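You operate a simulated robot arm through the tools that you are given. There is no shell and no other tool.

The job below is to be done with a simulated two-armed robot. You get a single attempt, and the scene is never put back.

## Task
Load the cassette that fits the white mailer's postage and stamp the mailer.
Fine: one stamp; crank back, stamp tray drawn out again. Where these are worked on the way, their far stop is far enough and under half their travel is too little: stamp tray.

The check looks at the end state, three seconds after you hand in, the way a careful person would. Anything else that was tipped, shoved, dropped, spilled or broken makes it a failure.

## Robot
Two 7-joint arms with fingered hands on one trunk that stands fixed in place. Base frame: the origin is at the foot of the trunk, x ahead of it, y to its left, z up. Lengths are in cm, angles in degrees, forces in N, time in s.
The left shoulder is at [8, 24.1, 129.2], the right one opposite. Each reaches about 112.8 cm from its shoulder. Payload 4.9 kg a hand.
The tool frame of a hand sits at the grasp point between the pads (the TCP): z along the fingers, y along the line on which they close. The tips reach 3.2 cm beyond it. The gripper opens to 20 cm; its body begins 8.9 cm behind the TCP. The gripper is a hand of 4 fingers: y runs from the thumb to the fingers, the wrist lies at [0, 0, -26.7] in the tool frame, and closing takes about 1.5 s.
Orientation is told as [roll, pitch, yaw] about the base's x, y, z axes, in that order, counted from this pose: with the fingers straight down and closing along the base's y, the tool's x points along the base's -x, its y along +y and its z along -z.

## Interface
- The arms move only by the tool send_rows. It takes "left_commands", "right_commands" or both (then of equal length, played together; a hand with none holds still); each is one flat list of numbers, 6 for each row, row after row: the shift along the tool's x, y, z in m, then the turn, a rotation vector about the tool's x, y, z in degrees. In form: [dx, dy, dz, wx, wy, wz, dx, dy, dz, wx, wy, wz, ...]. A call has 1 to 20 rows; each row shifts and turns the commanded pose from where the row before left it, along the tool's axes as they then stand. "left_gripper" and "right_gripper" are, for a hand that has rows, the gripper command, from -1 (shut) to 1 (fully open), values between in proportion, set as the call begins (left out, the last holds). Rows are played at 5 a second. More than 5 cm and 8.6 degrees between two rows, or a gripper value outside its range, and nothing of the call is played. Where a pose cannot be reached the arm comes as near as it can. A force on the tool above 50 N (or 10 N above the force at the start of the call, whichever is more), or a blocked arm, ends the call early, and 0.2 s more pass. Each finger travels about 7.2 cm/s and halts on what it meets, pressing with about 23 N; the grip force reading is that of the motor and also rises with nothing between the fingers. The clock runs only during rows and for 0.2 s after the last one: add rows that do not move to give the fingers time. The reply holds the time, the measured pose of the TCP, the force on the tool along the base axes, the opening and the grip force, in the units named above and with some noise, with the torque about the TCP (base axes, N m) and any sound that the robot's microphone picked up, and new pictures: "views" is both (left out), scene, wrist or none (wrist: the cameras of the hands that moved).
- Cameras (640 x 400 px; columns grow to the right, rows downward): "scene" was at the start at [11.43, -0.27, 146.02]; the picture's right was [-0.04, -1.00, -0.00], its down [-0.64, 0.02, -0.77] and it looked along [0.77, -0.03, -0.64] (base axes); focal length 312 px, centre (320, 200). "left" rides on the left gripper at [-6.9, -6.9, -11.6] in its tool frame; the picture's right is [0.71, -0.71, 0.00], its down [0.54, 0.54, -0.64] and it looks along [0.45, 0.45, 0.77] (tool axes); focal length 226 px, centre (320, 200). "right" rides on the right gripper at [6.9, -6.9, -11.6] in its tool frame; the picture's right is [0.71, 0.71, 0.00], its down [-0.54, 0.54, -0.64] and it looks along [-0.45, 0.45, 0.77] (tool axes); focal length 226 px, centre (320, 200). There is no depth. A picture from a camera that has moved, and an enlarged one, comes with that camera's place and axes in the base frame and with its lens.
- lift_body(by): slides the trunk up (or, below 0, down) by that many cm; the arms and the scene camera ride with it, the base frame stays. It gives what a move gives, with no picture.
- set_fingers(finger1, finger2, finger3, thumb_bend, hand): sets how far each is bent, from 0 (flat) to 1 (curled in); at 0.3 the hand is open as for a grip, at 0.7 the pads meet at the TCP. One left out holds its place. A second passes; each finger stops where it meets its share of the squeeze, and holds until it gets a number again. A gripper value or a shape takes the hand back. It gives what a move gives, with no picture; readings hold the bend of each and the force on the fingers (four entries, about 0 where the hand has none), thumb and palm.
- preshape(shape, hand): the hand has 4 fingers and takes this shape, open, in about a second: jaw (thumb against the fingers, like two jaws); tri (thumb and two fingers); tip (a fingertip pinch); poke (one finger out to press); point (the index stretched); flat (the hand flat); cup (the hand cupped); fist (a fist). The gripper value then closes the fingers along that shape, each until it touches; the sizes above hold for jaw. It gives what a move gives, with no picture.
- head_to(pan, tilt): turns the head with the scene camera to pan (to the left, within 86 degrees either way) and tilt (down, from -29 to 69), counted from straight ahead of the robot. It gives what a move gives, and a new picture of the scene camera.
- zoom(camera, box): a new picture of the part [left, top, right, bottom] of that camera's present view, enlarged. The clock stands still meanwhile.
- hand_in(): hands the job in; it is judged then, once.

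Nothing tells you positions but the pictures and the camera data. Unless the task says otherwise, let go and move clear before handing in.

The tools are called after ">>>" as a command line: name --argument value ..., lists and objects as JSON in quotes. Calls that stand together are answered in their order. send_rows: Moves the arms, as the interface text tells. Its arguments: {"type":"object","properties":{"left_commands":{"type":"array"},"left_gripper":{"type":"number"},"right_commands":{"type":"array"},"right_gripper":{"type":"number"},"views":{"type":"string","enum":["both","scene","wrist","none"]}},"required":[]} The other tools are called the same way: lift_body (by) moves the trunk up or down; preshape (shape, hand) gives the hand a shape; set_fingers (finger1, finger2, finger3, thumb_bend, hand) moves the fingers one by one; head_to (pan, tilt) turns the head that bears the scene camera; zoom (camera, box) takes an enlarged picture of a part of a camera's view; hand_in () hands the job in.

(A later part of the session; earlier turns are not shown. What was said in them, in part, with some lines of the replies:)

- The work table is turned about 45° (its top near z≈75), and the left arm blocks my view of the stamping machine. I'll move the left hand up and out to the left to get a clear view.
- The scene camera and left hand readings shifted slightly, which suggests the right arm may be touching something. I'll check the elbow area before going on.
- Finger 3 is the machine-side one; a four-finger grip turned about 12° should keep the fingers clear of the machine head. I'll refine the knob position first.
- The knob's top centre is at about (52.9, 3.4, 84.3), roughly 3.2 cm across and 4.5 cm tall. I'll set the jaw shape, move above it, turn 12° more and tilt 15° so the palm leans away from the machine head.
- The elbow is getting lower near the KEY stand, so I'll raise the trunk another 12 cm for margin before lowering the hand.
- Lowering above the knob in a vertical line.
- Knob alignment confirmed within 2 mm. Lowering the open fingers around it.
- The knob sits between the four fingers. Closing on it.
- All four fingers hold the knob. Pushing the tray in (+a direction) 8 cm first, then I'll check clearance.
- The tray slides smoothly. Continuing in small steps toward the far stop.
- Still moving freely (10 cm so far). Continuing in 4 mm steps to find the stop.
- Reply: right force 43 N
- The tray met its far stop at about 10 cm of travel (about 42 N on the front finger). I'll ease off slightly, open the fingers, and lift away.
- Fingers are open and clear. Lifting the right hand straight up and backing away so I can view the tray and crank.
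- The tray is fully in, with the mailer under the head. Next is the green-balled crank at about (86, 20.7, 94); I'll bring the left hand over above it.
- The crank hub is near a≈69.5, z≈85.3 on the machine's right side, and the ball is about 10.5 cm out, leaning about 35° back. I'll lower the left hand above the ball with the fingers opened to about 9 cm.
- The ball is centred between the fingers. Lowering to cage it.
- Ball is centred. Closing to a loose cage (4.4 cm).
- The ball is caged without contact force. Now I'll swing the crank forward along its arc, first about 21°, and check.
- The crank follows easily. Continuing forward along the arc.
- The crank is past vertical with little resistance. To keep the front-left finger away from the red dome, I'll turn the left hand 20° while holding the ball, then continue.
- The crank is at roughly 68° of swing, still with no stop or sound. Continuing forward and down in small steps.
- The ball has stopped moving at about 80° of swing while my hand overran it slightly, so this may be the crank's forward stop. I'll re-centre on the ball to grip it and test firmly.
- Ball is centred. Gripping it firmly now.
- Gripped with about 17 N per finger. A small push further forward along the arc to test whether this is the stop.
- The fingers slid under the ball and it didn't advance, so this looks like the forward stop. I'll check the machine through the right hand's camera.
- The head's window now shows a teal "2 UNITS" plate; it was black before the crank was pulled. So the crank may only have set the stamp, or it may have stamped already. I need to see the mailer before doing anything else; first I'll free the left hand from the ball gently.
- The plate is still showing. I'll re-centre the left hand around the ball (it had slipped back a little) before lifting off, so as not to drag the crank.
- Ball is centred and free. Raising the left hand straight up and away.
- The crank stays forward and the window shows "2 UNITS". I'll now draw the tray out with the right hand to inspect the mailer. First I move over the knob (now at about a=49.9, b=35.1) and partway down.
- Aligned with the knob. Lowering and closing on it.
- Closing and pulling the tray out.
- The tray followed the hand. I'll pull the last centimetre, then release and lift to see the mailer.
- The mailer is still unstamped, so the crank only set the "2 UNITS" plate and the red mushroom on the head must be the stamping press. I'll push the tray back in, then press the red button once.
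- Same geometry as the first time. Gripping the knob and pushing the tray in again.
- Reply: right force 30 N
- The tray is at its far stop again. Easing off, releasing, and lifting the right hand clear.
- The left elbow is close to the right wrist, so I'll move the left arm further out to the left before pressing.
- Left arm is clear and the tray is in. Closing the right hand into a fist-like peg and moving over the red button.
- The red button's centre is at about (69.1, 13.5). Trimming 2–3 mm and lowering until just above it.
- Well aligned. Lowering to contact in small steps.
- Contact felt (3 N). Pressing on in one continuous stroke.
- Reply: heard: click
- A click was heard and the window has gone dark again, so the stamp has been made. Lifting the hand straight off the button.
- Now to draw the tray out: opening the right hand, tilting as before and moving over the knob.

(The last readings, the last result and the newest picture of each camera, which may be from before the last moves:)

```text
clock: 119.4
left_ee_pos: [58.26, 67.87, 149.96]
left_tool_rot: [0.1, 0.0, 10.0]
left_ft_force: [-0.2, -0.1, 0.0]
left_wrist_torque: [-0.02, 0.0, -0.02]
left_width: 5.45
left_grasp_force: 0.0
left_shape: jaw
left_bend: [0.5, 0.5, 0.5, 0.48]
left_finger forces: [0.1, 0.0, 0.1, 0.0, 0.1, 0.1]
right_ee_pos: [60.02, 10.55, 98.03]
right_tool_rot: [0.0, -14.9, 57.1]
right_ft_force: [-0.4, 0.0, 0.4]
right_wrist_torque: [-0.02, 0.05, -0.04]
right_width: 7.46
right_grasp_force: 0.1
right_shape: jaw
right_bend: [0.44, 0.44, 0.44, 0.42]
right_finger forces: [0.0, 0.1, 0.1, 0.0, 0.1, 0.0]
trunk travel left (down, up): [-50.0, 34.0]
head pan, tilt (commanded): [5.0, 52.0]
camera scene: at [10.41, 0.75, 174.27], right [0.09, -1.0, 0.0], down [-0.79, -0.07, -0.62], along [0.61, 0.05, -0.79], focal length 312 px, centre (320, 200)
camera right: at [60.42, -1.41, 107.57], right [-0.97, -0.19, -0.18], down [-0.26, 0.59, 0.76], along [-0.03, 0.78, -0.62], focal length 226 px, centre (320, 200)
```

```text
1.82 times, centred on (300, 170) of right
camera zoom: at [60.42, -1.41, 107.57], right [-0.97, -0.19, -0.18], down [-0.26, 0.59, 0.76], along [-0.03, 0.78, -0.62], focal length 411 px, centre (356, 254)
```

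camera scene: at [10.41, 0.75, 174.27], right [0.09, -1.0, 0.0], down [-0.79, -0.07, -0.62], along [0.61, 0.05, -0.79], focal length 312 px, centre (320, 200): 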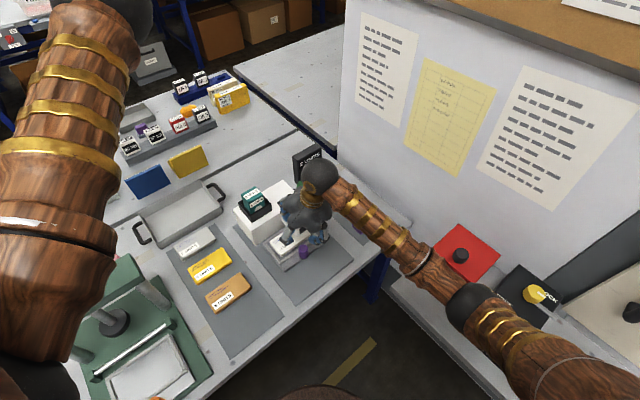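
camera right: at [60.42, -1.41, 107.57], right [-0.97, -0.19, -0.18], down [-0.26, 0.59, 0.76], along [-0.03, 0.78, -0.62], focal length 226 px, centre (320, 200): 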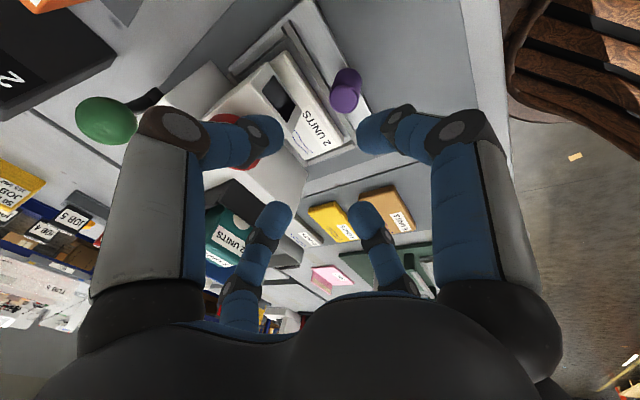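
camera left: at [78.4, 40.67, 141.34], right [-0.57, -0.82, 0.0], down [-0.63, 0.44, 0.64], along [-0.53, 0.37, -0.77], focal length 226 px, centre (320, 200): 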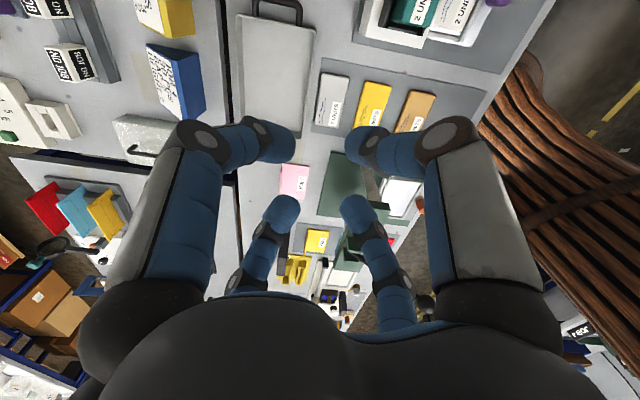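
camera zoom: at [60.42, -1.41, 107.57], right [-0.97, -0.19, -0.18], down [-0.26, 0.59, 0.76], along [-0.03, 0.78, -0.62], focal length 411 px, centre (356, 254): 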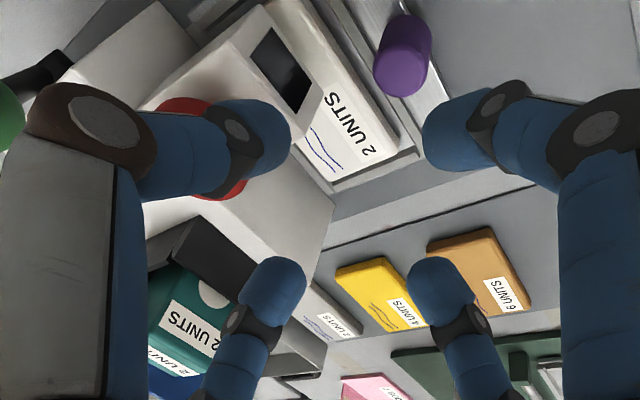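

Aligned over the knob. Lowering, gripping, and drawing the tray out to its outer stop.

>>> send_rows --right_commands '[0.0103, 0, 0.0386, 0, 0, 0, 0.0091, 0, 0.0338, 0, 0, 0, 0.0091, 0, 0.0338, 0, 0, 0, 0.0071, 0, 0.0265, 0, 0, 0, 0, 0, 0, 0, 0, 0]' --views "wrist"

>>> send_rows --right_commands '[0, 0, 0, 0, 0, 0, 0, 0, 0, 0, 0, 0, 0, 0, 0, 0, 0, 0, 0, 0, 0, 0, 0, 0, 0, 0, 0, 0, 0, 0, 0, 0, 0, 0, 0, 0]' --right_gripper -1 --views "wrist"

```text
clock: 120.6
left_ee_pos: [58.06, 68.02, 149.99]
left_tool_rot: [0.0, 0.0, 10.0]
left_ft_force: [0.2, -0.2, 0.0]
left_wrist_torque: [0.0, -0.02, -0.01]
left_width: 5.51
left_grasp_force: 0.0
left_shape: jaw
left_bend: [0.5, 0.5, 0.5, 0.48]
left_finger forces: [0.0, 0.0, 0.0, 0.0, 0.0, 0.0]
right_ee_pos: [59.89, 10.34, 84.48]
right_tool_rot: [0.0, -15.0, 57.0]
right_ft_force: [-0.4, -0.3, -0.1]
right_wrist_torque: [-0.03, -0.02, -0.03]
right_width: 7.48
right_grasp_force: 0.0
right_shape: jaw
right_bend: [0.44, 0.44, 0.44, 0.42]
right_finger forces: [0.1, 0.0, 0.0, 0.0, 0.1, 0.0]
trunk travel left (down, up): [-50.0, 34.0]
head pan, tilt (commanded): [5.0, 52.0]
camera right: at [60.36, -1.58, 93.87], right [-0.97, -0.19, -0.18], down [-0.26, 0.59, 0.76], along [-0.03, 0.78, -0.62], focal length 226 px, centre (320, 200)
```

right: 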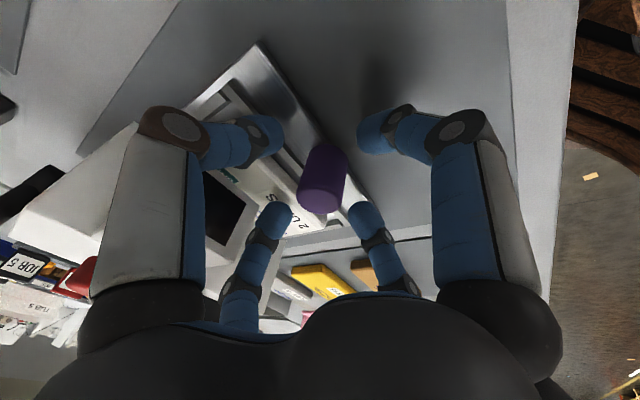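

```text
clock: 122.0
left_ee_pos: [58.23, 68.01, 149.92]
left_tool_rot: [0.0, 0.0, 10.0]
left_ft_force: [0.0, -0.5, 0.5]
left_wrist_torque: [-0.01, 0.02, 0.02]
left_width: 5.48
left_grasp_force: 0.2
left_shape: jaw
left_bend: [0.5, 0.5, 0.5, 0.48]
left_finger forces: [0.1, 0.0, 0.0, 0.0, 0.1, 0.0]
right_ee_pos: [59.89, 10.46, 84.28]
right_tool_rot: [0.0, -14.8, 57.1]
right_ft_force: [-0.1, -0.3, -5.9]
right_wrist_torque: [-0.18, 0.08, 0.02]
right_width: 2.68
right_grasp_force: 23.1
right_shape: jaw
right_bend: [0.56, 0.6, 0.76, 0.59]
right_finger forces: [20.5, 20.2, 19.1, 0.0, 20.2, 0.1]
trunk travel left (down, up): [-50.0, 34.0]
head pan, tilt (commanded): [5.0, 52.0]
camera right: at [60.38, -1.56, 93.86], right [-0.97, -0.19, -0.18], down [-0.26, 0.59, 0.76], along [-0.03, 0.78, -0.62], focal length 226 px, centre (320, 200)
```

right: 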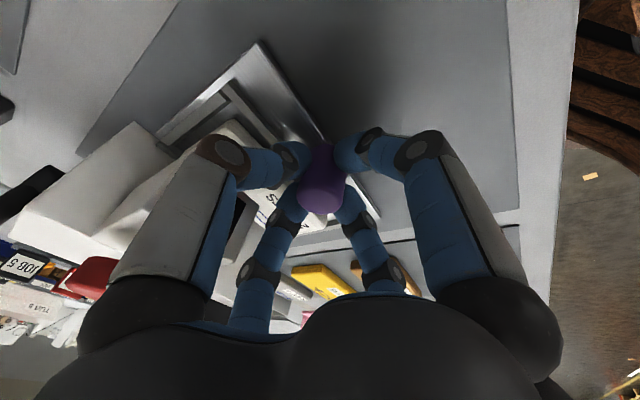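

>>> send_rows --right_commands '[0.00945, 0.00208, -0.00253, 0, 0, 0, 0.00945, 0.00208, -0.00253, 0, 0, 0, 0.00945, 0.00208, -0.00253, 0, 0, 0, 0.00945, 0.00208, -0.00253, 0, 0, 0, 0.00945, 0.00208, -0.00253, 0, 0, 0, 0.00945, 0.00208, -0.00253, 0, 0, 0, 0.00945, 0.00208, -0.00253, 0, 0, 0, 0.00945, 0.00208, -0.00253, 0, 0, 0, 0.00945, 0.00208, -0.00253, 0, 0, 0, 0, 0, 0, 0, 0, 0]' --views "none"

>>> send_rows --right_commands '[0.0047, 0.00104, -0.00127, 0, 0, 0, 0.0047, 0.00104, -0.00127, 0, 0, 0, 0.0028, 0.0006, -0.0008, 0, 0, 0, 0, 0, 0, 0, 0, 0]' --views "none"

```text
clock: 124.2
left_ee_pos: [58.13, 67.93, 150.0]
left_tool_rot: [0.0, -0.1, 9.9]
left_ft_force: [-0.5, 0.0, -0.6]
left_wrist_torque: [0.0, 0.01, 0.01]
left_width: 5.46
left_grasp_force: 0.0
left_shape: jaw
left_bend: [0.5, 0.5, 0.5, 0.48]
left_finger forces: [0.0, 0.1, 0.0, 0.0, 0.1, 0.0]
right_ee_pos: [53.51, 4.06, 84.37]
right_tool_rot: [0.0, -14.9, 57.0]
right_ft_force: [-1.4, -0.1, -5.5]
right_wrist_torque: [-0.15, 0.15, 0.02]
right_width: 2.65
right_grasp_force: 22.8
right_shape: jaw
right_bend: [0.56, 0.6, 0.76, 0.59]
right_finger forces: [21.2, 21.3, 19.2, 0.0, 19.7, 0.0]
trunk travel left (down, up): [-50.0, 34.0]
head pan, tilt (commanded): [5.0, 52.0]
```

```text
clock: 125.2
left_ee_pos: [58.14, 67.97, 149.9]
left_tool_rot: [0.0, 0.0, 9.9]
left_ft_force: [0.1, 0.1, -0.3]
left_wrist_torque: [-0.02, 0.0, -0.01]
left_width: 5.46
left_grasp_force: 0.1
left_shape: jaw
left_bend: [0.5, 0.5, 0.5, 0.48]
left_finger forces: [0.0, 0.0, 0.0, 0.1, 0.1, 0.1]
right_ee_pos: [52.67, 3.25, 84.43]
right_tool_rot: [0.1, -15.0, 57.0]
right_ft_force: [7.5, 9.8, -6.6]
right_wrist_torque: [0.1, -0.11, 0.08]
right_width: 2.63
right_grasp_force: 22.9
right_shape: jaw
right_bend: [0.56, 0.6, 0.62, 0.59]
right_finger forces: [18.4, 20.0, 22.7, 0.0, 22.1, 0.0]
trunk travel left (down, up): [-50.0, 34.0]
head pan, tilt (commanded): [5.0, 52.0]
```

The tray is at its outer stop. Releasing and lifting away to inspect the stamp.

>>> send_rows --right_commands '[0, 0, 0, 0, 0, 0, 0, 0, 0, 0, 0, 0, 0, 0, 0, 0, 0, 0, 0, 0, 0, 0, 0, 0]' --right_gripper -0.25 --views "none"

>>> send_rows --right_commands '[-0.0026, 0, -0.0097, 0, 0, 0, -0.0078, 0, -0.029, 0, 0, 0, -0.0103, 0, -0.0386, 0, 0, 0, -0.0103, 0, -0.0386, 0, 0, 0, -0.0103, 0, -0.0386, 0, 0, 0, 0.01, -0.04, -0.01, 0, 0, 0, 0.01, -0.04, -0.01, 0, 0, 0, 0.01, -0.04, -0.01, 0, 0, 0, 0.01, -0.04, -0.01, 0, 0, 0]' --views "both"

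>>> zoom --camera "scene" --box '[230, 160, 350, 290]'

>>> zoom --camera "right" --box '[200, 60, 460, 260]'

```text
clock: 126.2
left_ee_pos: [58.16, 67.94, 149.92]
left_tool_rot: [0.0, 0.0, 10.0]
left_ft_force: [0.4, -0.9, -0.1]
left_wrist_torque: [0.01, 0.01, 0.0]
left_width: 5.48
left_grasp_force: 0.0
left_shape: jaw
left_bend: [0.5, 0.5, 0.5, 0.48]
left_finger forces: [0.0, 0.1, 0.0, 0.0, 0.0, 0.1]
right_ee_pos: [52.63, 3.15, 84.42]
right_tool_rot: [-0.1, -14.9, 57.0]
right_ft_force: [-0.8, 0.7, 0.1]
right_wrist_torque: [-0.03, -0.01, -0.05]
right_width: 7.47
right_grasp_force: 0.1
right_shape: jaw
right_bend: [0.44, 0.44, 0.44, 0.42]
right_finger forces: [0.1, 0.0, 0.1, 0.0, 0.0, 0.1]
trunk travel left (down, up): [-50.0, 34.0]
head pan, tilt (commanded): [5.0, 52.0]
```

```text
clock: 128.2
left_ee_pos: [58.16, 67.72, 149.97]
left_tool_rot: [0.1, 0.1, 10.0]
left_ft_force: [-0.1, 0.3, 0.8]
left_wrist_torque: [0.03, 0.04, -0.04]
left_width: 5.49
left_grasp_force: 0.1
left_shape: jaw
left_bend: [0.5, 0.5, 0.5, 0.48]
left_finger forces: [0.0, 0.0, 0.0, 0.0, 0.0, 0.1]
right_ee_pos: [63.36, -9.9, 103.12]
right_tool_rot: [0.1, -14.9, 57.0]
right_ft_force: [1.1, -0.3, -0.2]
right_wrist_torque: [0.02, -0.03, -0.01]
right_width: 7.48
right_grasp_force: 0.0
right_shape: jaw
right_bend: [0.44, 0.44, 0.44, 0.42]
right_finger forces: [0.0, 0.1, 0.0, 0.1, 0.0, 0.1]
trunk travel left (down, up): [-50.0, 34.0]
head pan, tilt (commanded): [5.0, 52.0]
camera scene: at [10.51, 0.58, 174.26], right [0.09, -1.0, 0.0], down [-0.79, -0.07, -0.61], along [0.61, 0.05, -0.79], focal length 312 px, centre (320, 200)
camera right: at [63.89, -21.77, 112.63], right [-0.96, -0.19, -0.18], down [-0.26, 0.59, 0.76], along [-0.04, 0.78, -0.62], focal length 226 px, centre (320, 200)
```

scene: 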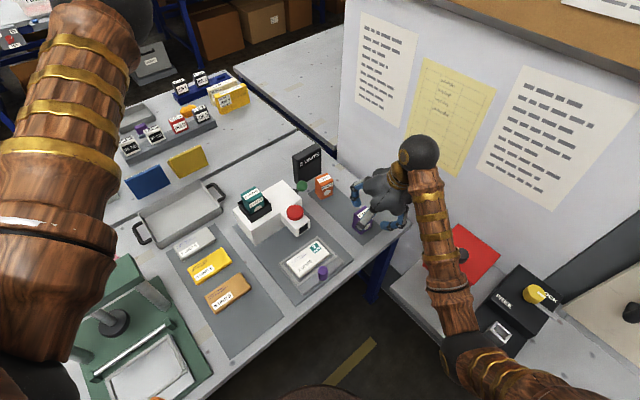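
right: 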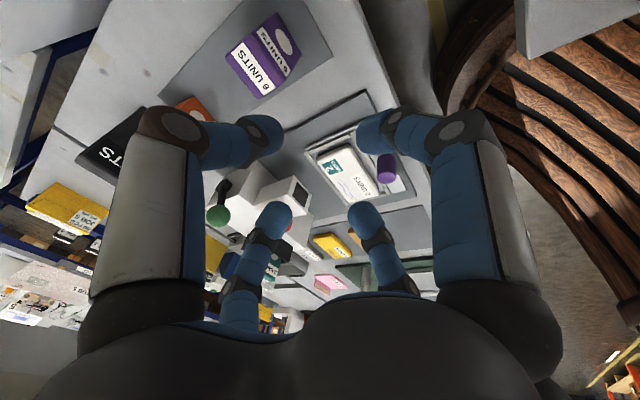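

```text
3.08 times, centred on (290, 225) of scene
camera zoom: at [10.51, 0.58, 174.26], right [0.09, -1.0, 0.0], down [-0.79, -0.07, -0.61], along [0.61, 0.05, -0.79], focal length 960 px, centre (412, 123)
```

zoom: 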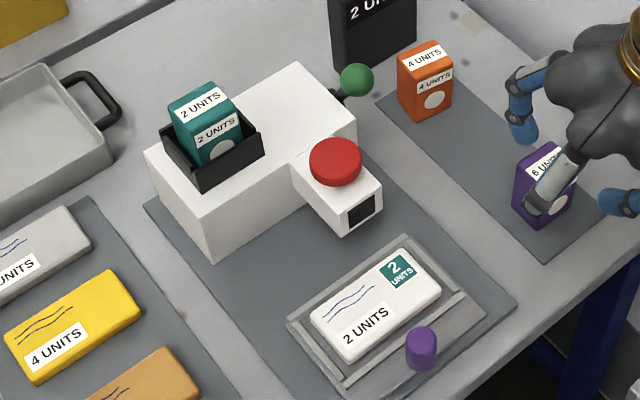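

```text
2.00 times, centred on (330, 160) of right
camera zoom: at [63.89, -21.77, 112.63], right [-0.96, -0.19, -0.18], down [-0.26, 0.59, 0.76], along [-0.04, 0.78, -0.62], focal length 452 px, centre (300, 280)
```

zoom: 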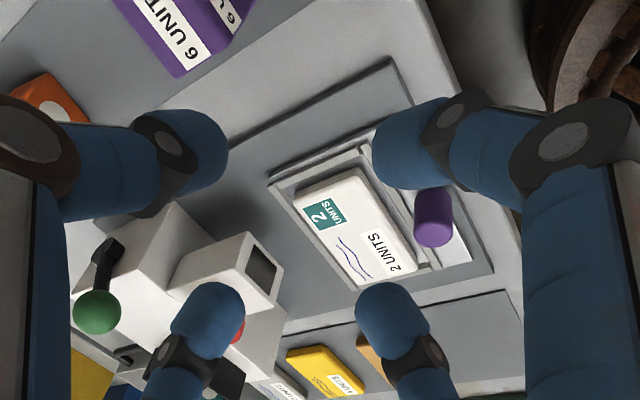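

The mailer now bears one clear teal "2 UNITS" stamp and the tray is out. What remains is returning the crank; I'll bring the left hand back above the green ball (now at about (78.3, 12.5, 94)).

>>> send_rows --left_commands '[0, 0, 0, 0, 0, 5, 0, 0, 0, 0, 0, 5, -0.01436, -0.0396, 0.01, 0, 0, 0, -0.01436, -0.0396, 0.015, 0, 0, 0, -0.01436, -0.0396, 0.015, 0, 0, 0, -0.01436, -0.0396, 0.015, 0, 0, 0, -0.01436, -0.0396, 0.015, 0, 0, 0, -0.01436, -0.0396, 0.015, 0, 0, 0, -0.01436, -0.0396, 0.015, 0, 0, 0, -0.01436, -0.0396, 0.015, 0, 0, 0, -0.01436, -0.0396, 0.015, 0, 0, 0, -0.01436, -0.0396, 0.015, 0, 0, 0, -0.01436, -0.0396, 0.015, 0, 0, 0, -0.01436, -0.0396, 0.015, 0, 0, 0, -0.01436, -0.0396, 0.015, 0, 0, 0, -0.01436, -0.0396, 0.015, 0, 0, 0, 0, 0, 0.04, 0, 0, 0, 0, 0, 0.04, 0, 0, 0, 0, 0, 0.04, 0, 0, 0]' --left_gripper -0.1 --views "both"

>>> zoom --camera "left" --box '[200, 40, 440, 240]'

```text
clock: 132.2
left_ee_pos: [78.41, 12.42, 117.55]
left_tool_rot: [0.0, 0.0, 0.0]
left_ft_force: [0.5, 0.2, 0.5]
left_wrist_torque: [0.03, 0.02, 0.02]
left_width: 8.96
left_grasp_force: 0.0
left_shape: jaw
left_bend: [0.4, 0.4, 0.4, 0.38]
left_finger forces: [0.0, 0.1, 0.1, 0.1, 0.1, 0.0]
right_ee_pos: [63.4, -9.71, 103.15]
right_tool_rot: [0.0, -15.1, 57.1]
right_ft_force: [0.1, 0.5, -0.2]
right_wrist_torque: [-0.02, 0.02, 0.02]
right_width: 7.49
right_grasp_force: 0.0
right_shape: jaw
right_bend: [0.44, 0.44, 0.44, 0.42]
right_finger forces: [0.0, 0.0, 0.1, 0.0, 0.1, 0.0]
trunk travel left (down, up): [-50.0, 34.0]
head pan, tilt (commanded): [5.0, 52.0]
camera scene: at [10.46, 0.69, 174.27], right [0.09, -1.0, 0.0], down [-0.79, -0.07, -0.62], along [0.61, 0.05, -0.79], focal length 312 px, centre (320, 200)
camera left: at [85.23, 5.67, 129.01], right [-0.71, -0.71, 0.0], down [-0.54, 0.54, 0.64], along [-0.45, 0.45, -0.77], focal length 226 px, centre (320, 200)
```

scene: 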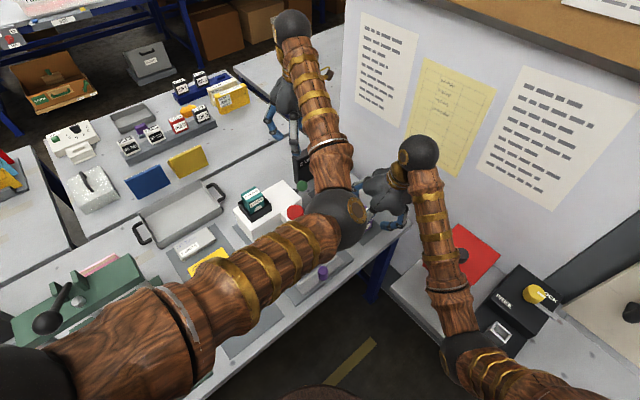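
left: 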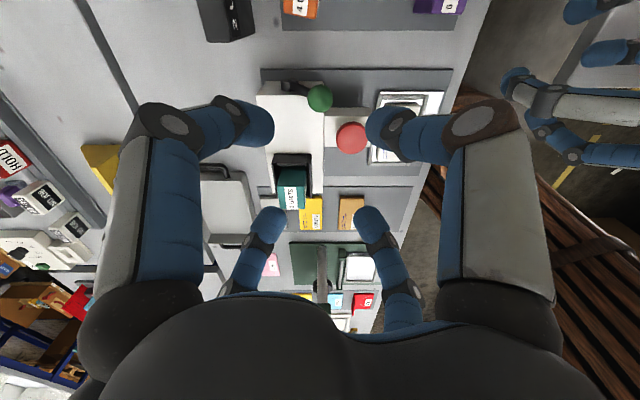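

```text
2.00 times, centred on (320, 140) of left
camera zoom: at [85.23, 5.67, 129.01], right [-0.71, -0.71, 0.0], down [-0.54, 0.54, 0.64], along [-0.45, 0.45, -0.77], focal length 452 px, centre (320, 320)
```

zoom: 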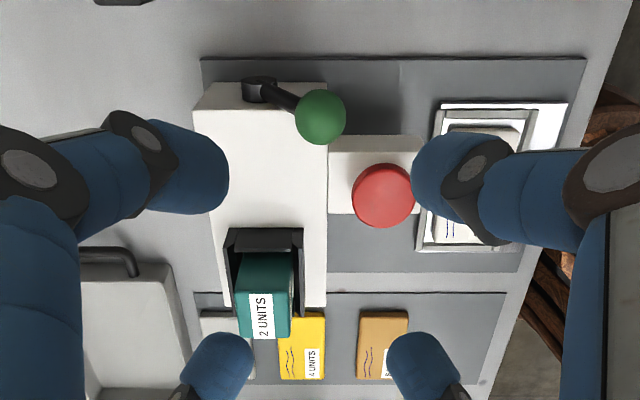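

Ball is centred under the hand. To stay well away from the red button I'll turn the hand 20° and narrow the opening before lowering.

>>> send_rows --left_commands '[0.001, 0.001, 0, 0, 0, -6.7, 0, 0, 0, 0, 0, -6.7, 0, 0, 0, 0, 0, -6.6, 0, 0, 0.04, 0, 0, 0, 0, 0, 0.04, 0, 0, 0, 0, 0, 0.04, 0, 0, 0, 0, 0, 0, 0, 0, 0]' --left_gripper -0.42 --views "wrist"

>>> zoom --camera "left" --box '[200, 40, 440, 240]'

```text
clock: 133.8
left_ee_pos: [78.26, 12.49, 105.59]
left_tool_rot: [0.0, 0.0, 20.1]
left_ft_force: [-0.8, 0.8, -0.4]
left_wrist_torque: [-0.01, 0.0, -0.01]
left_width: 5.83
left_grasp_force: 0.0
left_shape: jaw
left_bend: [0.49, 0.49, 0.49, 0.47]
left_finger forces: [0.0, 0.0, 0.0, 0.0, 0.0, 0.0]
right_ee_pos: [63.24, -9.77, 103.13]
right_tool_rot: [0.0, -15.1, 56.9]
right_ft_force: [-0.1, -0.3, -0.2]
right_wrist_torque: [-0.02, 0.0, 0.0]
right_width: 7.48
right_grasp_force: 0.0
right_shape: jaw
right_bend: [0.44, 0.44, 0.44, 0.42]
right_finger forces: [0.0, 0.0, 0.0, 0.0, 0.0, 0.0]
trunk travel left (down, up): [-50.0, 34.0]
head pan, tilt (commanded): [5.0, 52.0]
camera left: at [87.1, 8.48, 117.0], right [-0.42, -0.91, 0.0], down [-0.69, 0.32, 0.64], along [-0.58, 0.27, -0.77], focal length 226 px, centre (320, 200)
```

left: 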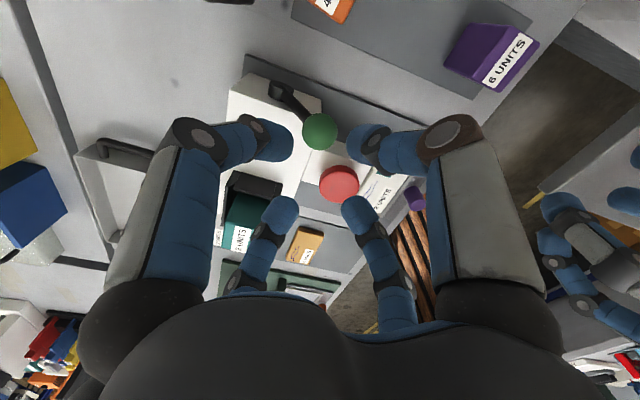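

```text
2.00 times, centred on (320, 140) of left
camera zoom: at [87.1, 8.48, 117.0], right [-0.42, -0.91, 0.0], down [-0.69, 0.32, 0.64], along [-0.58, 0.27, -0.77], focal length 452 px, centre (320, 320)
```

zoom: 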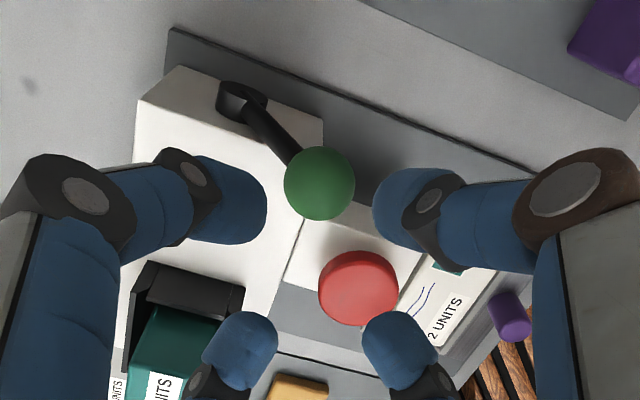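

Centred to within 2 mm. Lowering around the ball.

>>> send_rows --left_commands '[0, 0, 0.03, 0, 0, 0, 0, 0, 0.03, 0, 0, 0, 0, 0, 0.02, 0, 0, 0, 0, 0, 0.012, 0, 0, 0, 0, 0, 0.006, 0, 0, 0, 0, 0, 0, 0, 0, 0]' --views "wrist"

>>> zoom --camera "left" --box '[200, 40, 440, 240]'

```text
clock: 135.2
left_ee_pos: [78.12, 12.51, 95.71]
left_tool_rot: [0.1, -0.1, 20.0]
left_ft_force: [-0.2, -0.2, -0.1]
left_wrist_torque: [-0.01, 0.01, -0.01]
left_width: 5.82
left_grasp_force: 0.0
left_shape: jaw
left_bend: [0.49, 0.49, 0.49, 0.47]
left_finger forces: [0.1, 0.0, 0.0, 0.0, 0.0, 0.0]
right_ee_pos: [63.21, -9.77, 103.06]
right_tool_rot: [0.0, -14.9, 56.9]
right_ft_force: [0.1, -0.2, 0.1]
right_wrist_torque: [0.0, 0.0, -0.02]
right_width: 7.48
right_grasp_force: 0.1
right_shape: jaw
right_bend: [0.44, 0.44, 0.44, 0.42]
right_finger forces: [0.0, 0.0, 0.1, 0.0, 0.0, 0.0]
trunk travel left (down, up): [-50.0, 34.0]
head pan, tilt (commanded): [5.0, 52.0]
camera left: at [87.07, 8.55, 107.18], right [-0.42, -0.91, 0.0], down [-0.69, 0.32, 0.64], along [-0.58, 0.27, -0.77], focal length 226 px, centre (320, 200)
```

left: 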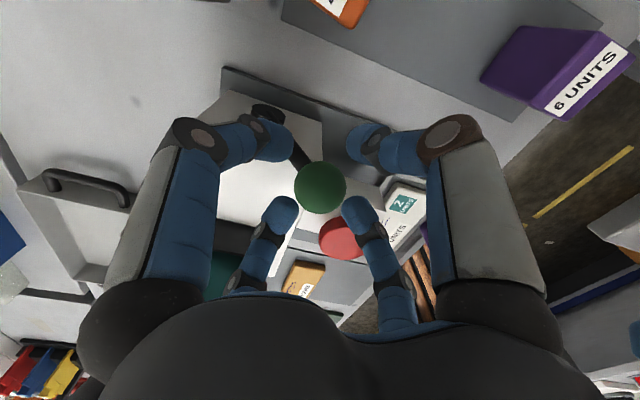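

```text
2.00 times, centred on (320, 140) of left
camera zoom: at [87.07, 8.55, 107.18], right [-0.42, -0.91, 0.0], down [-0.69, 0.32, 0.64], along [-0.58, 0.27, -0.77], focal length 452 px, centre (320, 320)
```

zoom: 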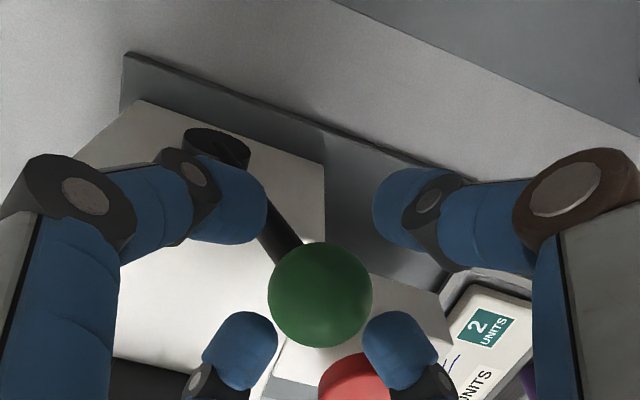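

Caged. Narrowing slightly and swinging the crank back along the same arc.

>>> send_rows --left_commands '[0, 0, 0, 0, 0, 0, 0, 0, 0, 0, 0, 0, -0.01051, 0.0049, -0.0053, 0, 0, 0, -0.01106, 0.00516, -0.0038, 0, 0, 0, -0.01142, 0.00532, -0.0023, 0, 0, 0, -0.01151, 0.00537, -0.0008, 0, 0, 0, 0, 0, 0, 0, 0, 0]' --left_gripper -0.57 --views "wrist"

>>> zoom --camera "left" --box '[200, 40, 440, 240]'

```text
clock: 136.8
left_ee_pos: [81.72, 16.11, 96.84]
left_tool_rot: [-0.1, 0.0, 20.0]
left_ft_force: [-0.8, -0.5, -0.8]
left_wrist_torque: [0.04, 0.02, 0.01]
left_width: 4.37
left_grasp_force: 0.1
left_shape: jaw
left_bend: [0.53, 0.53, 0.53, 0.52]
left_finger forces: [0.0, 0.0, 0.8, 0.1, 0.1, 0.0]
right_ee_pos: [63.31, -9.78, 103.3]
right_tool_rot: [0.0, -15.1, 57.0]
right_ft_force: [0.8, 0.2, -0.1]
right_wrist_torque: [0.01, -0.02, 0.04]
right_width: 7.5
right_grasp_force: 0.1
right_shape: jaw
right_bend: [0.44, 0.44, 0.44, 0.42]
right_finger forces: [0.0, 0.0, 0.0, 0.1, 0.0, 0.0]
trunk travel left (down, up): [-50.0, 34.0]
head pan, tilt (commanded): [5.0, 52.0]
camera left: at [90.57, 12.02, 108.4], right [-0.42, -0.91, 0.0], down [-0.69, 0.32, 0.64], along [-0.58, 0.27, -0.77], focal length 226 px, centre (320, 200)
```

left: 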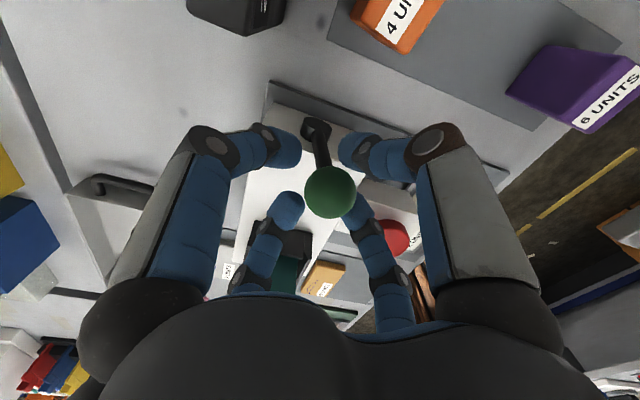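

```text
2.00 times, centred on (320, 140) of left
camera zoom: at [90.57, 12.02, 108.4], right [-0.42, -0.91, 0.0], down [-0.69, 0.32, 0.64], along [-0.58, 0.27, -0.77], focal length 452 px, centre (320, 320)
```

zoom: 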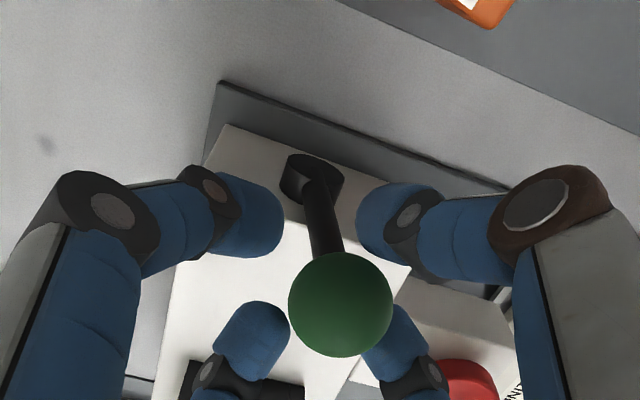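

>>> send_rows --left_commands '[-0.01151, 0.00537, 0.0005, 0, 0, 0, -0.01142, 0.00532, 0.002, 0, 0, 0, -0.01106, 0.00516, 0.0036, 0, 0, 0, -0.01051, 0.0049, 0.005, 0, 0, 0, 0, 0, 0, 0, 0, 0]' --views "wrist"

>>> zoom --camera "left" --box '[200, 40, 440, 240]'

```text
clock: 138.0
left_ee_pos: [85.13, 19.57, 95.83]
left_tool_rot: [0.0, 0.0, 20.0]
left_ft_force: [-0.4, -0.8, -1.6]
left_wrist_torque: [0.03, -0.03, -0.03]
left_width: 4.34
left_grasp_force: 0.1
left_shape: jaw
left_bend: [0.53, 0.53, 0.53, 0.52]
left_finger forces: [0.0, 0.1, 0.8, 0.0, 0.0, 0.0]
right_ee_pos: [63.32, -9.75, 103.19]
right_tool_rot: [0.0, -15.1, 57.0]
right_ft_force: [0.4, -0.2, -0.2]
right_wrist_torque: [-0.02, -0.04, 0.0]
right_width: 7.5
right_grasp_force: 0.0
right_shape: jaw
right_bend: [0.44, 0.44, 0.44, 0.42]
right_finger forces: [0.0, 0.1, 0.1, 0.0, 0.1, 0.0]
trunk travel left (down, up): [-50.0, 34.0]
head pan, tilt (commanded): [5.0, 52.0]
camera left: at [94.02, 15.52, 107.31], right [-0.42, -0.91, 0.0], down [-0.69, 0.32, 0.64], along [-0.58, 0.27, -0.77], focal length 226 px, centre (320, 200)
```

left: 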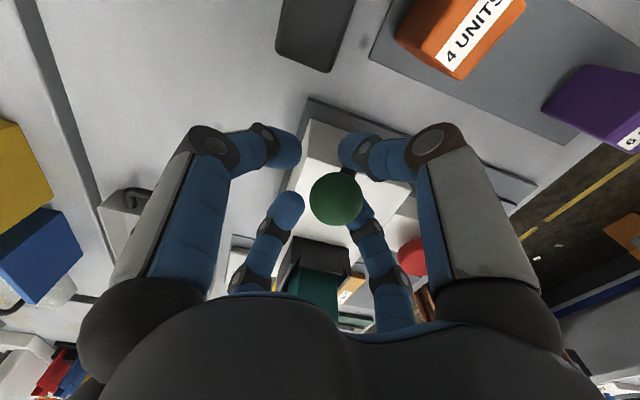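

```text
2.00 times, centred on (320, 140) of left
camera zoom: at [94.02, 15.52, 107.31], right [-0.42, -0.91, 0.0], down [-0.69, 0.32, 0.64], along [-0.58, 0.27, -0.77], focal length 452 px, centre (320, 320)
```

zoom: 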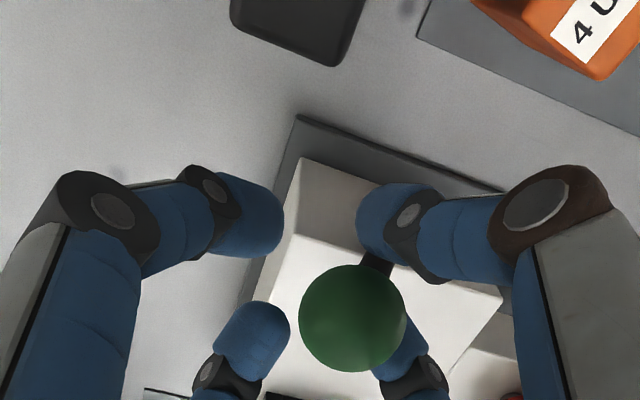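

>>> send_rows --left_commands '[-0.0103, 0.0048, 0.0045, 0, 0, 0, -0.0099, 0.0046, 0.006, 0, 0, 0, 0, 0, 0, 0, 0, 0]' --views "wrist"

>>> zoom --camera "left" --box '[200, 40, 440, 240]'

```text
clock: 138.8
left_ee_pos: [86.72, 21.05, 94.87]
left_tool_rot: [0.0, -0.1, 20.0]
left_ft_force: [-0.9, 0.4, -0.2]
left_wrist_torque: [0.0, -0.05, -0.03]
left_width: 4.32
left_grasp_force: 0.0
left_shape: jaw
left_bend: [0.53, 0.53, 0.53, 0.52]
left_finger forces: [0.0, 0.1, 0.7, 0.1, 0.0, 0.0]
right_ee_pos: [63.23, -9.77, 103.28]
right_tool_rot: [0.0, -15.0, 57.0]
right_ft_force: [-0.4, -0.1, -0.2]
right_wrist_torque: [0.03, -0.02, 0.01]
right_width: 7.5
right_grasp_force: 0.1
right_shape: jaw
right_bend: [0.44, 0.44, 0.44, 0.42]
right_finger forces: [0.1, 0.1, 0.1, 0.0, 0.1, 0.1]
trunk travel left (down, up): [-50.0, 34.0]
head pan, tilt (commanded): [5.0, 52.0]
camera left: at [95.59, 17.08, 106.27], right [-0.42, -0.91, 0.0], down [-0.69, 0.32, 0.64], along [-0.58, 0.27, -0.77], focal length 226 px, centre (320, 200)
```

left: 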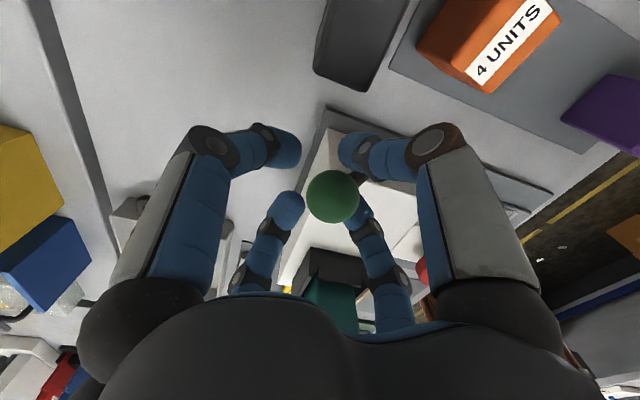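

```text
2.00 times, centred on (320, 140) of left
camera zoom: at [95.59, 17.08, 106.27], right [-0.42, -0.91, 0.0], down [-0.69, 0.32, 0.64], along [-0.58, 0.27, -0.77], focal length 452 px, centre (320, 320)
```

zoom: 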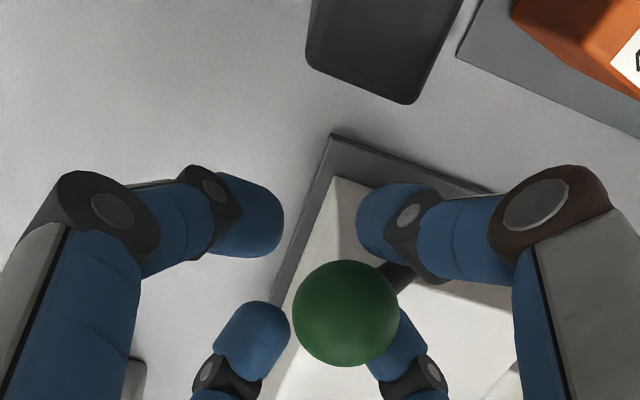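

The ball is nearly back at its original spot (86.0, 20.7, 93.9). A small extra push to seat it at its back stop.

>>> send_rows --left_commands '[-0.0045, 0.0021, 0.003, 0, 0, 0, -0.0036, 0.0017, 0.0025, 0, 0, 0, 0, 0, 0, 0, 0, 0]' --views "wrist"

>>> zoom --camera "left" --box '[200, 40, 440, 240]'

```text
clock: 139.6
left_ee_pos: [87.36, 21.67, 94.26]
left_tool_rot: [0.0, 0.0, 20.0]
left_ft_force: [-1.9, 0.9, -0.8]
left_wrist_torque: [0.02, 0.03, -0.04]
left_width: 4.31
left_grasp_force: 0.0
left_shape: jaw
left_bend: [0.53, 0.53, 0.53, 0.52]
left_finger forces: [0.1, 0.0, 1.8, 0.1, 0.0, 0.0]
right_ee_pos: [63.18, -9.73, 103.16]
right_tool_rot: [-0.1, -15.0, 57.0]
right_ft_force: [0.1, 0.2, -0.8]
right_wrist_torque: [0.0, 0.0, -0.03]
right_width: 7.48
right_grasp_force: 0.0
right_shape: jaw
right_bend: [0.44, 0.44, 0.44, 0.42]
right_finger forces: [0.1, 0.0, 0.0, 0.1, 0.0, 0.0]
trunk travel left (down, up): [-50.0, 34.0]
head pan, tilt (commanded): [5.0, 52.0]
camera left: at [96.2, 17.74, 105.68], right [-0.42, -0.91, 0.0], down [-0.69, 0.32, 0.64], along [-0.58, 0.27, -0.77], focal length 226 px, centre (320, 200)
```

left: 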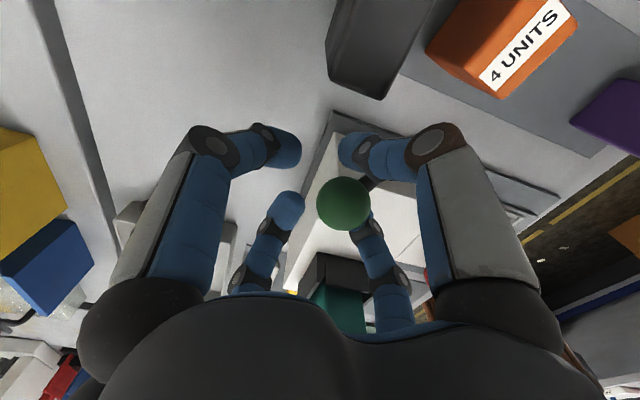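

```text
2.00 times, centred on (320, 140) of left
camera zoom: at [96.2, 17.74, 105.68], right [-0.42, -0.91, 0.0], down [-0.69, 0.32, 0.64], along [-0.58, 0.27, -0.77], focal length 452 px, centre (320, 320)
```

zoom: 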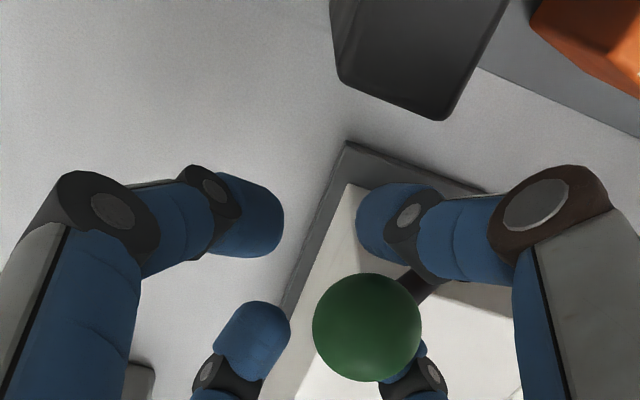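

The ball no longer follows further pushing, so it's at its back stop, its original place. Re-centring, opening and lifting off.

>>> send_rows --left_commands '[0.0073, -0.0034, -0.003, 0, 0, 0, 0.0072, -0.0034, -0.005, 0, 0, 0, 0, 0, 0, 0, 0, 0]' --left_gripper -0.35 --views "wrist"

>>> zoom --camera "left" --box '[200, 40, 440, 240]'

```text
clock: 140.4
left_ee_pos: [86.26, 20.6, 95.04]
left_tool_rot: [0.0, -0.1, 20.1]
left_ft_force: [-0.7, 0.1, 0.1]
left_wrist_torque: [0.04, -0.01, 0.0]
left_width: 6.49
left_grasp_force: 0.0
left_shape: jaw
left_bend: [0.47, 0.47, 0.47, 0.45]
left_finger forces: [0.0, 0.1, 0.0, 0.1, 0.0, 0.1]
right_ee_pos: [63.2, -9.81, 103.24]
right_tool_rot: [-0.1, -15.1, 57.0]
right_ft_force: [0.1, 0.1, -0.1]
right_wrist_torque: [0.01, 0.0, -0.03]
right_width: 7.52
right_grasp_force: 0.1
right_shape: jaw
right_bend: [0.44, 0.44, 0.44, 0.42]
right_finger forces: [0.1, 0.0, 0.0, 0.0, 0.1, 0.0]
trunk travel left (down, up): [-50.0, 34.0]
head pan, tilt (commanded): [5.0, 52.0]
camera left: at [95.14, 16.6, 106.47], right [-0.42, -0.91, 0.0], down [-0.69, 0.32, 0.64], along [-0.58, 0.27, -0.77], focal length 226 px, centre (320, 200)
```

left: 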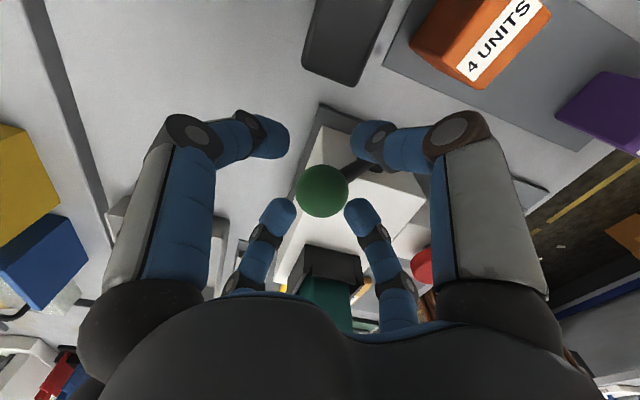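

```text
2.00 times, centred on (320, 140) of left
camera zoom: at [95.14, 16.6, 106.47], right [-0.42, -0.91, 0.0], down [-0.69, 0.32, 0.64], along [-0.58, 0.27, -0.77], focal length 452 px, centre (320, 320)
```

zoom: 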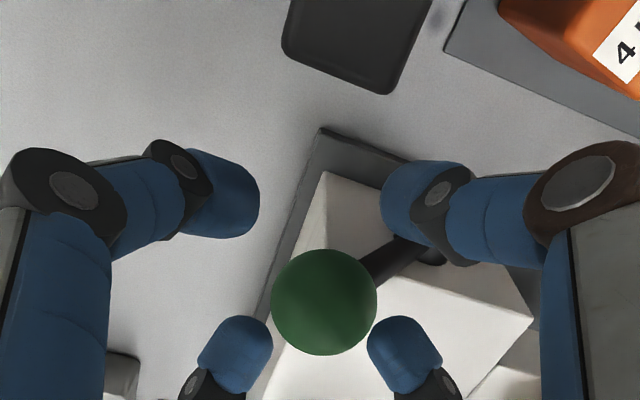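

Centred with clear space all around. Lifting the left hand straight up, then out to the left.

>>> send_rows --left_commands '[0, 0, -0.01, 0, 0, 0, 0, 0, -0.02, 0, 0, 0, 0, 0, -0.03, 0, 0, 0, 0, 0, -0.04, 0, 0, 0, 0, 0, -0.04, 0, 0, 0, 0, 0, -0.04, 0, 0, 0, 0, 0, -0.04, 0, 0, 0, 0, 0, -0.04, 0, 0, 0, 0, 0.02, -0.04, 0, 0, 0, 0.01, 0.04, -0.02, 0, 0, 0, 0.01, 0.042, -0.02, 0, 0, 0, 0.01, 0.042, -0.02, 0, 0, 0, 0.01, 0.042, -0.02, 0, 0, 0, 0.01, 0.042, -0.02, 0, 0, 0, 0.01, 0.042, -0.02, 0, 0, 0, 0.01, 0.042, -0.02, 0, 0, 0, 0.01, 0.042, -0.02, 0, 0, 0, 0.01, 0.042, 0, 0, 0, 0]' --views "both"

>>> zoom --camera "scene" --box '[180, 120, 400, 300]'

```text
clock: 144.2
left_ee_pos: [64.17, 55.06, 141.03]
left_tool_rot: [0.0, 0.0, 20.0]
left_ft_force: [0.0, -0.1, -0.6]
left_wrist_torque: [-0.06, 0.01, -0.01]
left_width: 6.48
left_grasp_force: 0.0
left_shape: jaw
left_bend: [0.47, 0.47, 0.47, 0.45]
left_finger forces: [0.0, 0.0, 0.0, 0.0, 0.0, 0.0]
right_ee_pos: [63.18, -9.61, 103.2]
right_tool_rot: [-0.1, -14.9, 56.9]
right_ft_force: [0.9, 0.3, 0.2]
right_wrist_torque: [0.0, -0.02, -0.01]
right_width: 7.45
right_grasp_force: 0.0
right_shape: jaw
right_bend: [0.44, 0.44, 0.44, 0.42]
right_finger forces: [0.1, 0.0, 0.0, 0.0, 0.1, 0.0]
trunk travel left (down, up): [-50.0, 34.0]
head pan, tilt (commanded): [5.0, 52.0]
camera scene: at [10.34, 1.0, 174.27], right [0.09, -1.0, 0.0], down [-0.79, -0.07, -0.62], along [0.61, 0.05, -0.79], focal length 312 px, centre (320, 200)
camera left: at [73.13, 51.07, 152.54], right [-0.42, -0.91, 0.0], down [-0.69, 0.33, 0.64], along [-0.58, 0.27, -0.77], focal length 226 px, centre (320, 200)
```

scene: 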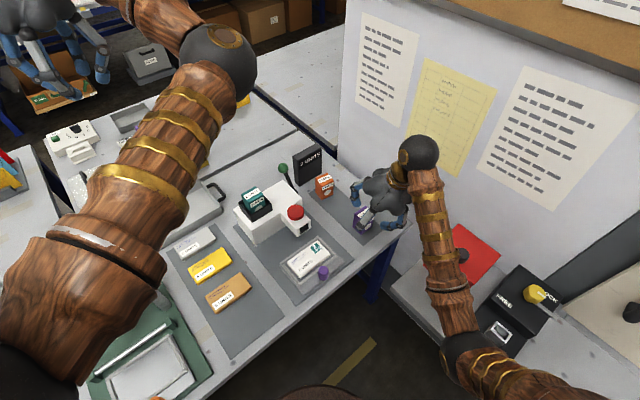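
left: 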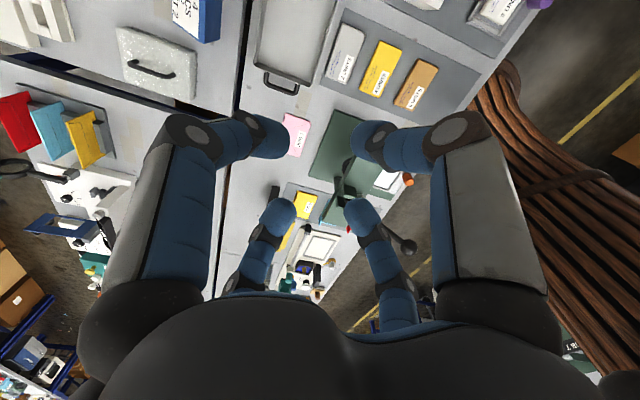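

```text
2.22 times, centred on (290, 210) of scene
camera zoom: at [10.34, 1.0, 174.27], right [0.09, -1.0, 0.0], down [-0.79, -0.07, -0.62], along [0.61, 0.05, -0.79], focal length 693 px, centre (387, 178)
```

zoom: 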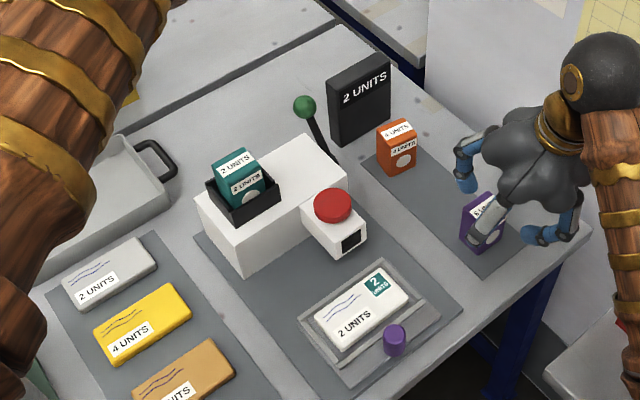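

The crank is back at its rest position, the tray is out, and the mailer carries one stamp. I'll move the right hand clear and take a last look around, including the KEY box area.

>>> send_rows --right_commands '[0, 0, -0.03, 0, 0, 0, 0, 0, -0.03, 0, 0, 0, 0.0158, 0.0134, -0.034, 0, 0, 0, 0.0158, 0.0134, -0.034, 0, 0, 0, 0.0158, 0.0134, -0.034, 0, 0, 0, 0.0158, 0.0134, -0.034, 0, 0, 0, 0.0158, 0.0134, -0.034, 0, 0, 0, 0, 0, 0, 0, 0, 0]' --right_gripper 0.5 --views "both"

>>> zoom --camera "scene" --box '[180, 120, 420, 310]'

>>> head_to --pan -15 --tilt 55

```text
clock: 146.0
left_ee_pos: [64.47, 54.89, 141.08]
left_tool_rot: [0.0, -0.1, 20.0]
left_ft_force: [-0.5, 0.6, 0.8]
left_wrist_torque: [-0.02, 0.0, 0.0]
left_width: 6.5
left_grasp_force: 0.1
left_shape: jaw
left_bend: [0.47, 0.47, 0.47, 0.45]
left_finger forces: [0.0, 0.0, 0.1, 0.0, 0.0, 0.1]
right_ee_pos: [50.34, -17.6, 123.32]
right_tool_rot: [0.0, -14.8, 57.0]
right_ft_force: [0.1, 0.3, 0.0]
right_wrist_torque: [-0.01, 0.0, -0.02]
right_width: 14.96
right_grasp_force: 0.1
right_shape: jaw
right_bend: [0.29, 0.29, 0.29, 0.26]
right_finger forces: [0.0, 0.0, 0.1, 0.0, 0.1, 0.1]
trunk travel left (down, up): [-50.0, 34.0]
head pan, tilt (commanded): [5.0, 52.0]
camera scene: at [10.45, 0.74, 174.26], right [0.09, -1.0, 0.0], down [-0.79, -0.07, -0.62], along [0.61, 0.05, -0.79], focal length 312 px, centre (320, 200)
camera right: at [50.9, -29.44, 132.81], right [-0.97, -0.19, -0.18], down [-0.26, 0.59, 0.76], along [-0.03, 0.78, -0.62], focal length 226 px, centre (320, 200)
```

scene: 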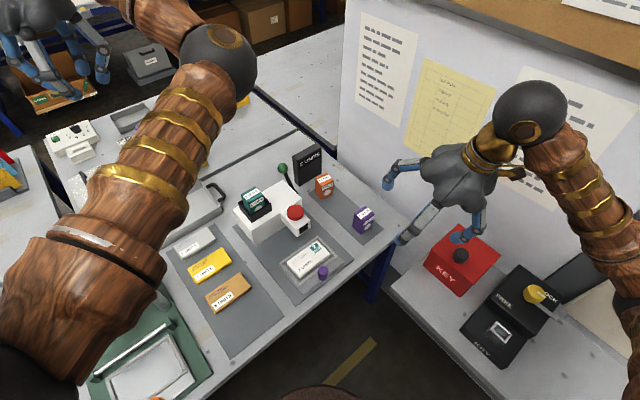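
right: 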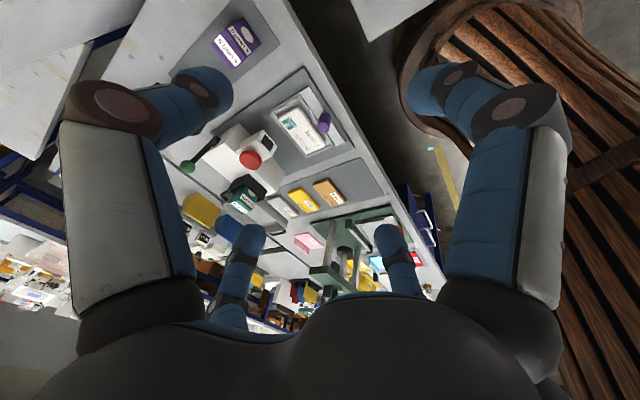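

```text
2.11 times, centred on (300, 215) of scene
camera zoom: at [10.45, 0.74, 174.26], right [0.09, -1.0, 0.0], down [-0.79, -0.07, -0.62], along [0.61, 0.05, -0.79], focal length 657 px, centre (362, 168)
```

zoom: 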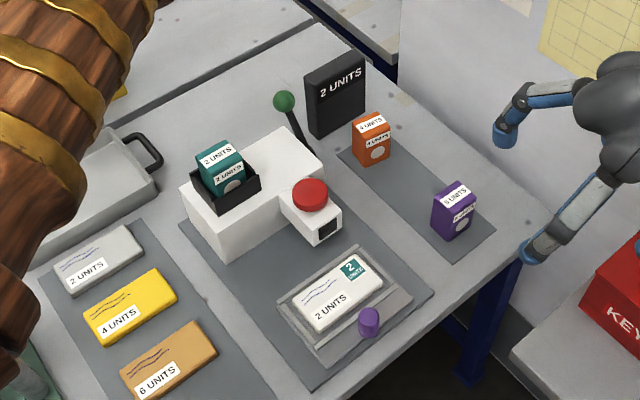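

```text
clock: 146.8
left_ee_pos: [64.34, 54.86, 141.15]
left_tool_rot: [0.0, -0.1, 20.0]
left_ft_force: [0.3, -1.1, -0.1]
left_wrist_torque: [0.01, 0.01, -0.01]
left_width: 6.49
left_grasp_force: 0.1
left_shape: jaw
left_bend: [0.47, 0.47, 0.47, 0.45]
left_finger forces: [0.0, 0.0, 0.0, 0.0, 0.1, 0.1]
right_ee_pos: [50.37, -17.59, 123.4]
right_tool_rot: [0.0, -15.0, 57.0]
right_ft_force: [0.1, 1.1, 0.2]
right_wrist_torque: [0.0, 0.02, -0.01]
right_width: 14.97
right_grasp_force: 0.0
right_shape: jaw
right_bend: [0.29, 0.29, 0.29, 0.26]
right_finger forces: [0.1, 0.1, 0.0, 0.1, 0.0, 0.1]
trunk travel left (down, up): [-50.0, 34.0]
head pan, tilt (commanded): [-15.0, 55.0]
camera scene: at [9.89, -1.8, 173.88], right [-0.26, -0.97, 0.0], down [-0.79, 0.21, -0.57], along [0.55, -0.15, -0.82], focal length 312 px, centre (320, 200)
```

scene: 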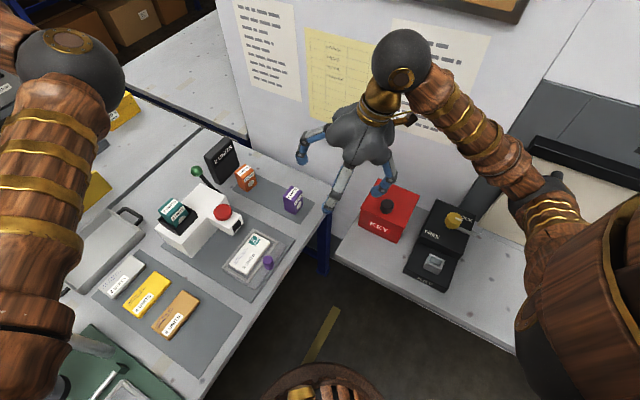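

Final check: the mailer has one teal "2 UNITS" stamp. The tray is fully out, the crank is back at its original position, and the teal cassette is seated in the well. The other cassettes, the mailers and the KEY box are undisturbed, and both hands are clear. Handing in.

>>> hand_in

```text
The job is handed in.
```

The white mailer now carries one teal "2 UNITS" stamp, and I have handed the job in. I don't have the result of the check.

- **Cassette:** the teal "2 UNITS" cassette is loaded in the machine.
- **Stamp:** pulling the crank only set the plate. The stamp came from pressing the red button, which I pressed once and which gave a click. I pushed the tray in twice, because I drew it out after cranking to confirm the mailer was still unstamped.
- **End state:** the tray is fully out and the crank is back at rest. Both hands are clear.
- **Possible contact:** early on, the right elbow came close to the red KEY box, and the trunk shifted slightly, as if it had touched something. I backed off and raised the trunk. The box looks unmoved in the pictures before and after, but I couldn't confirm whether there was contact.
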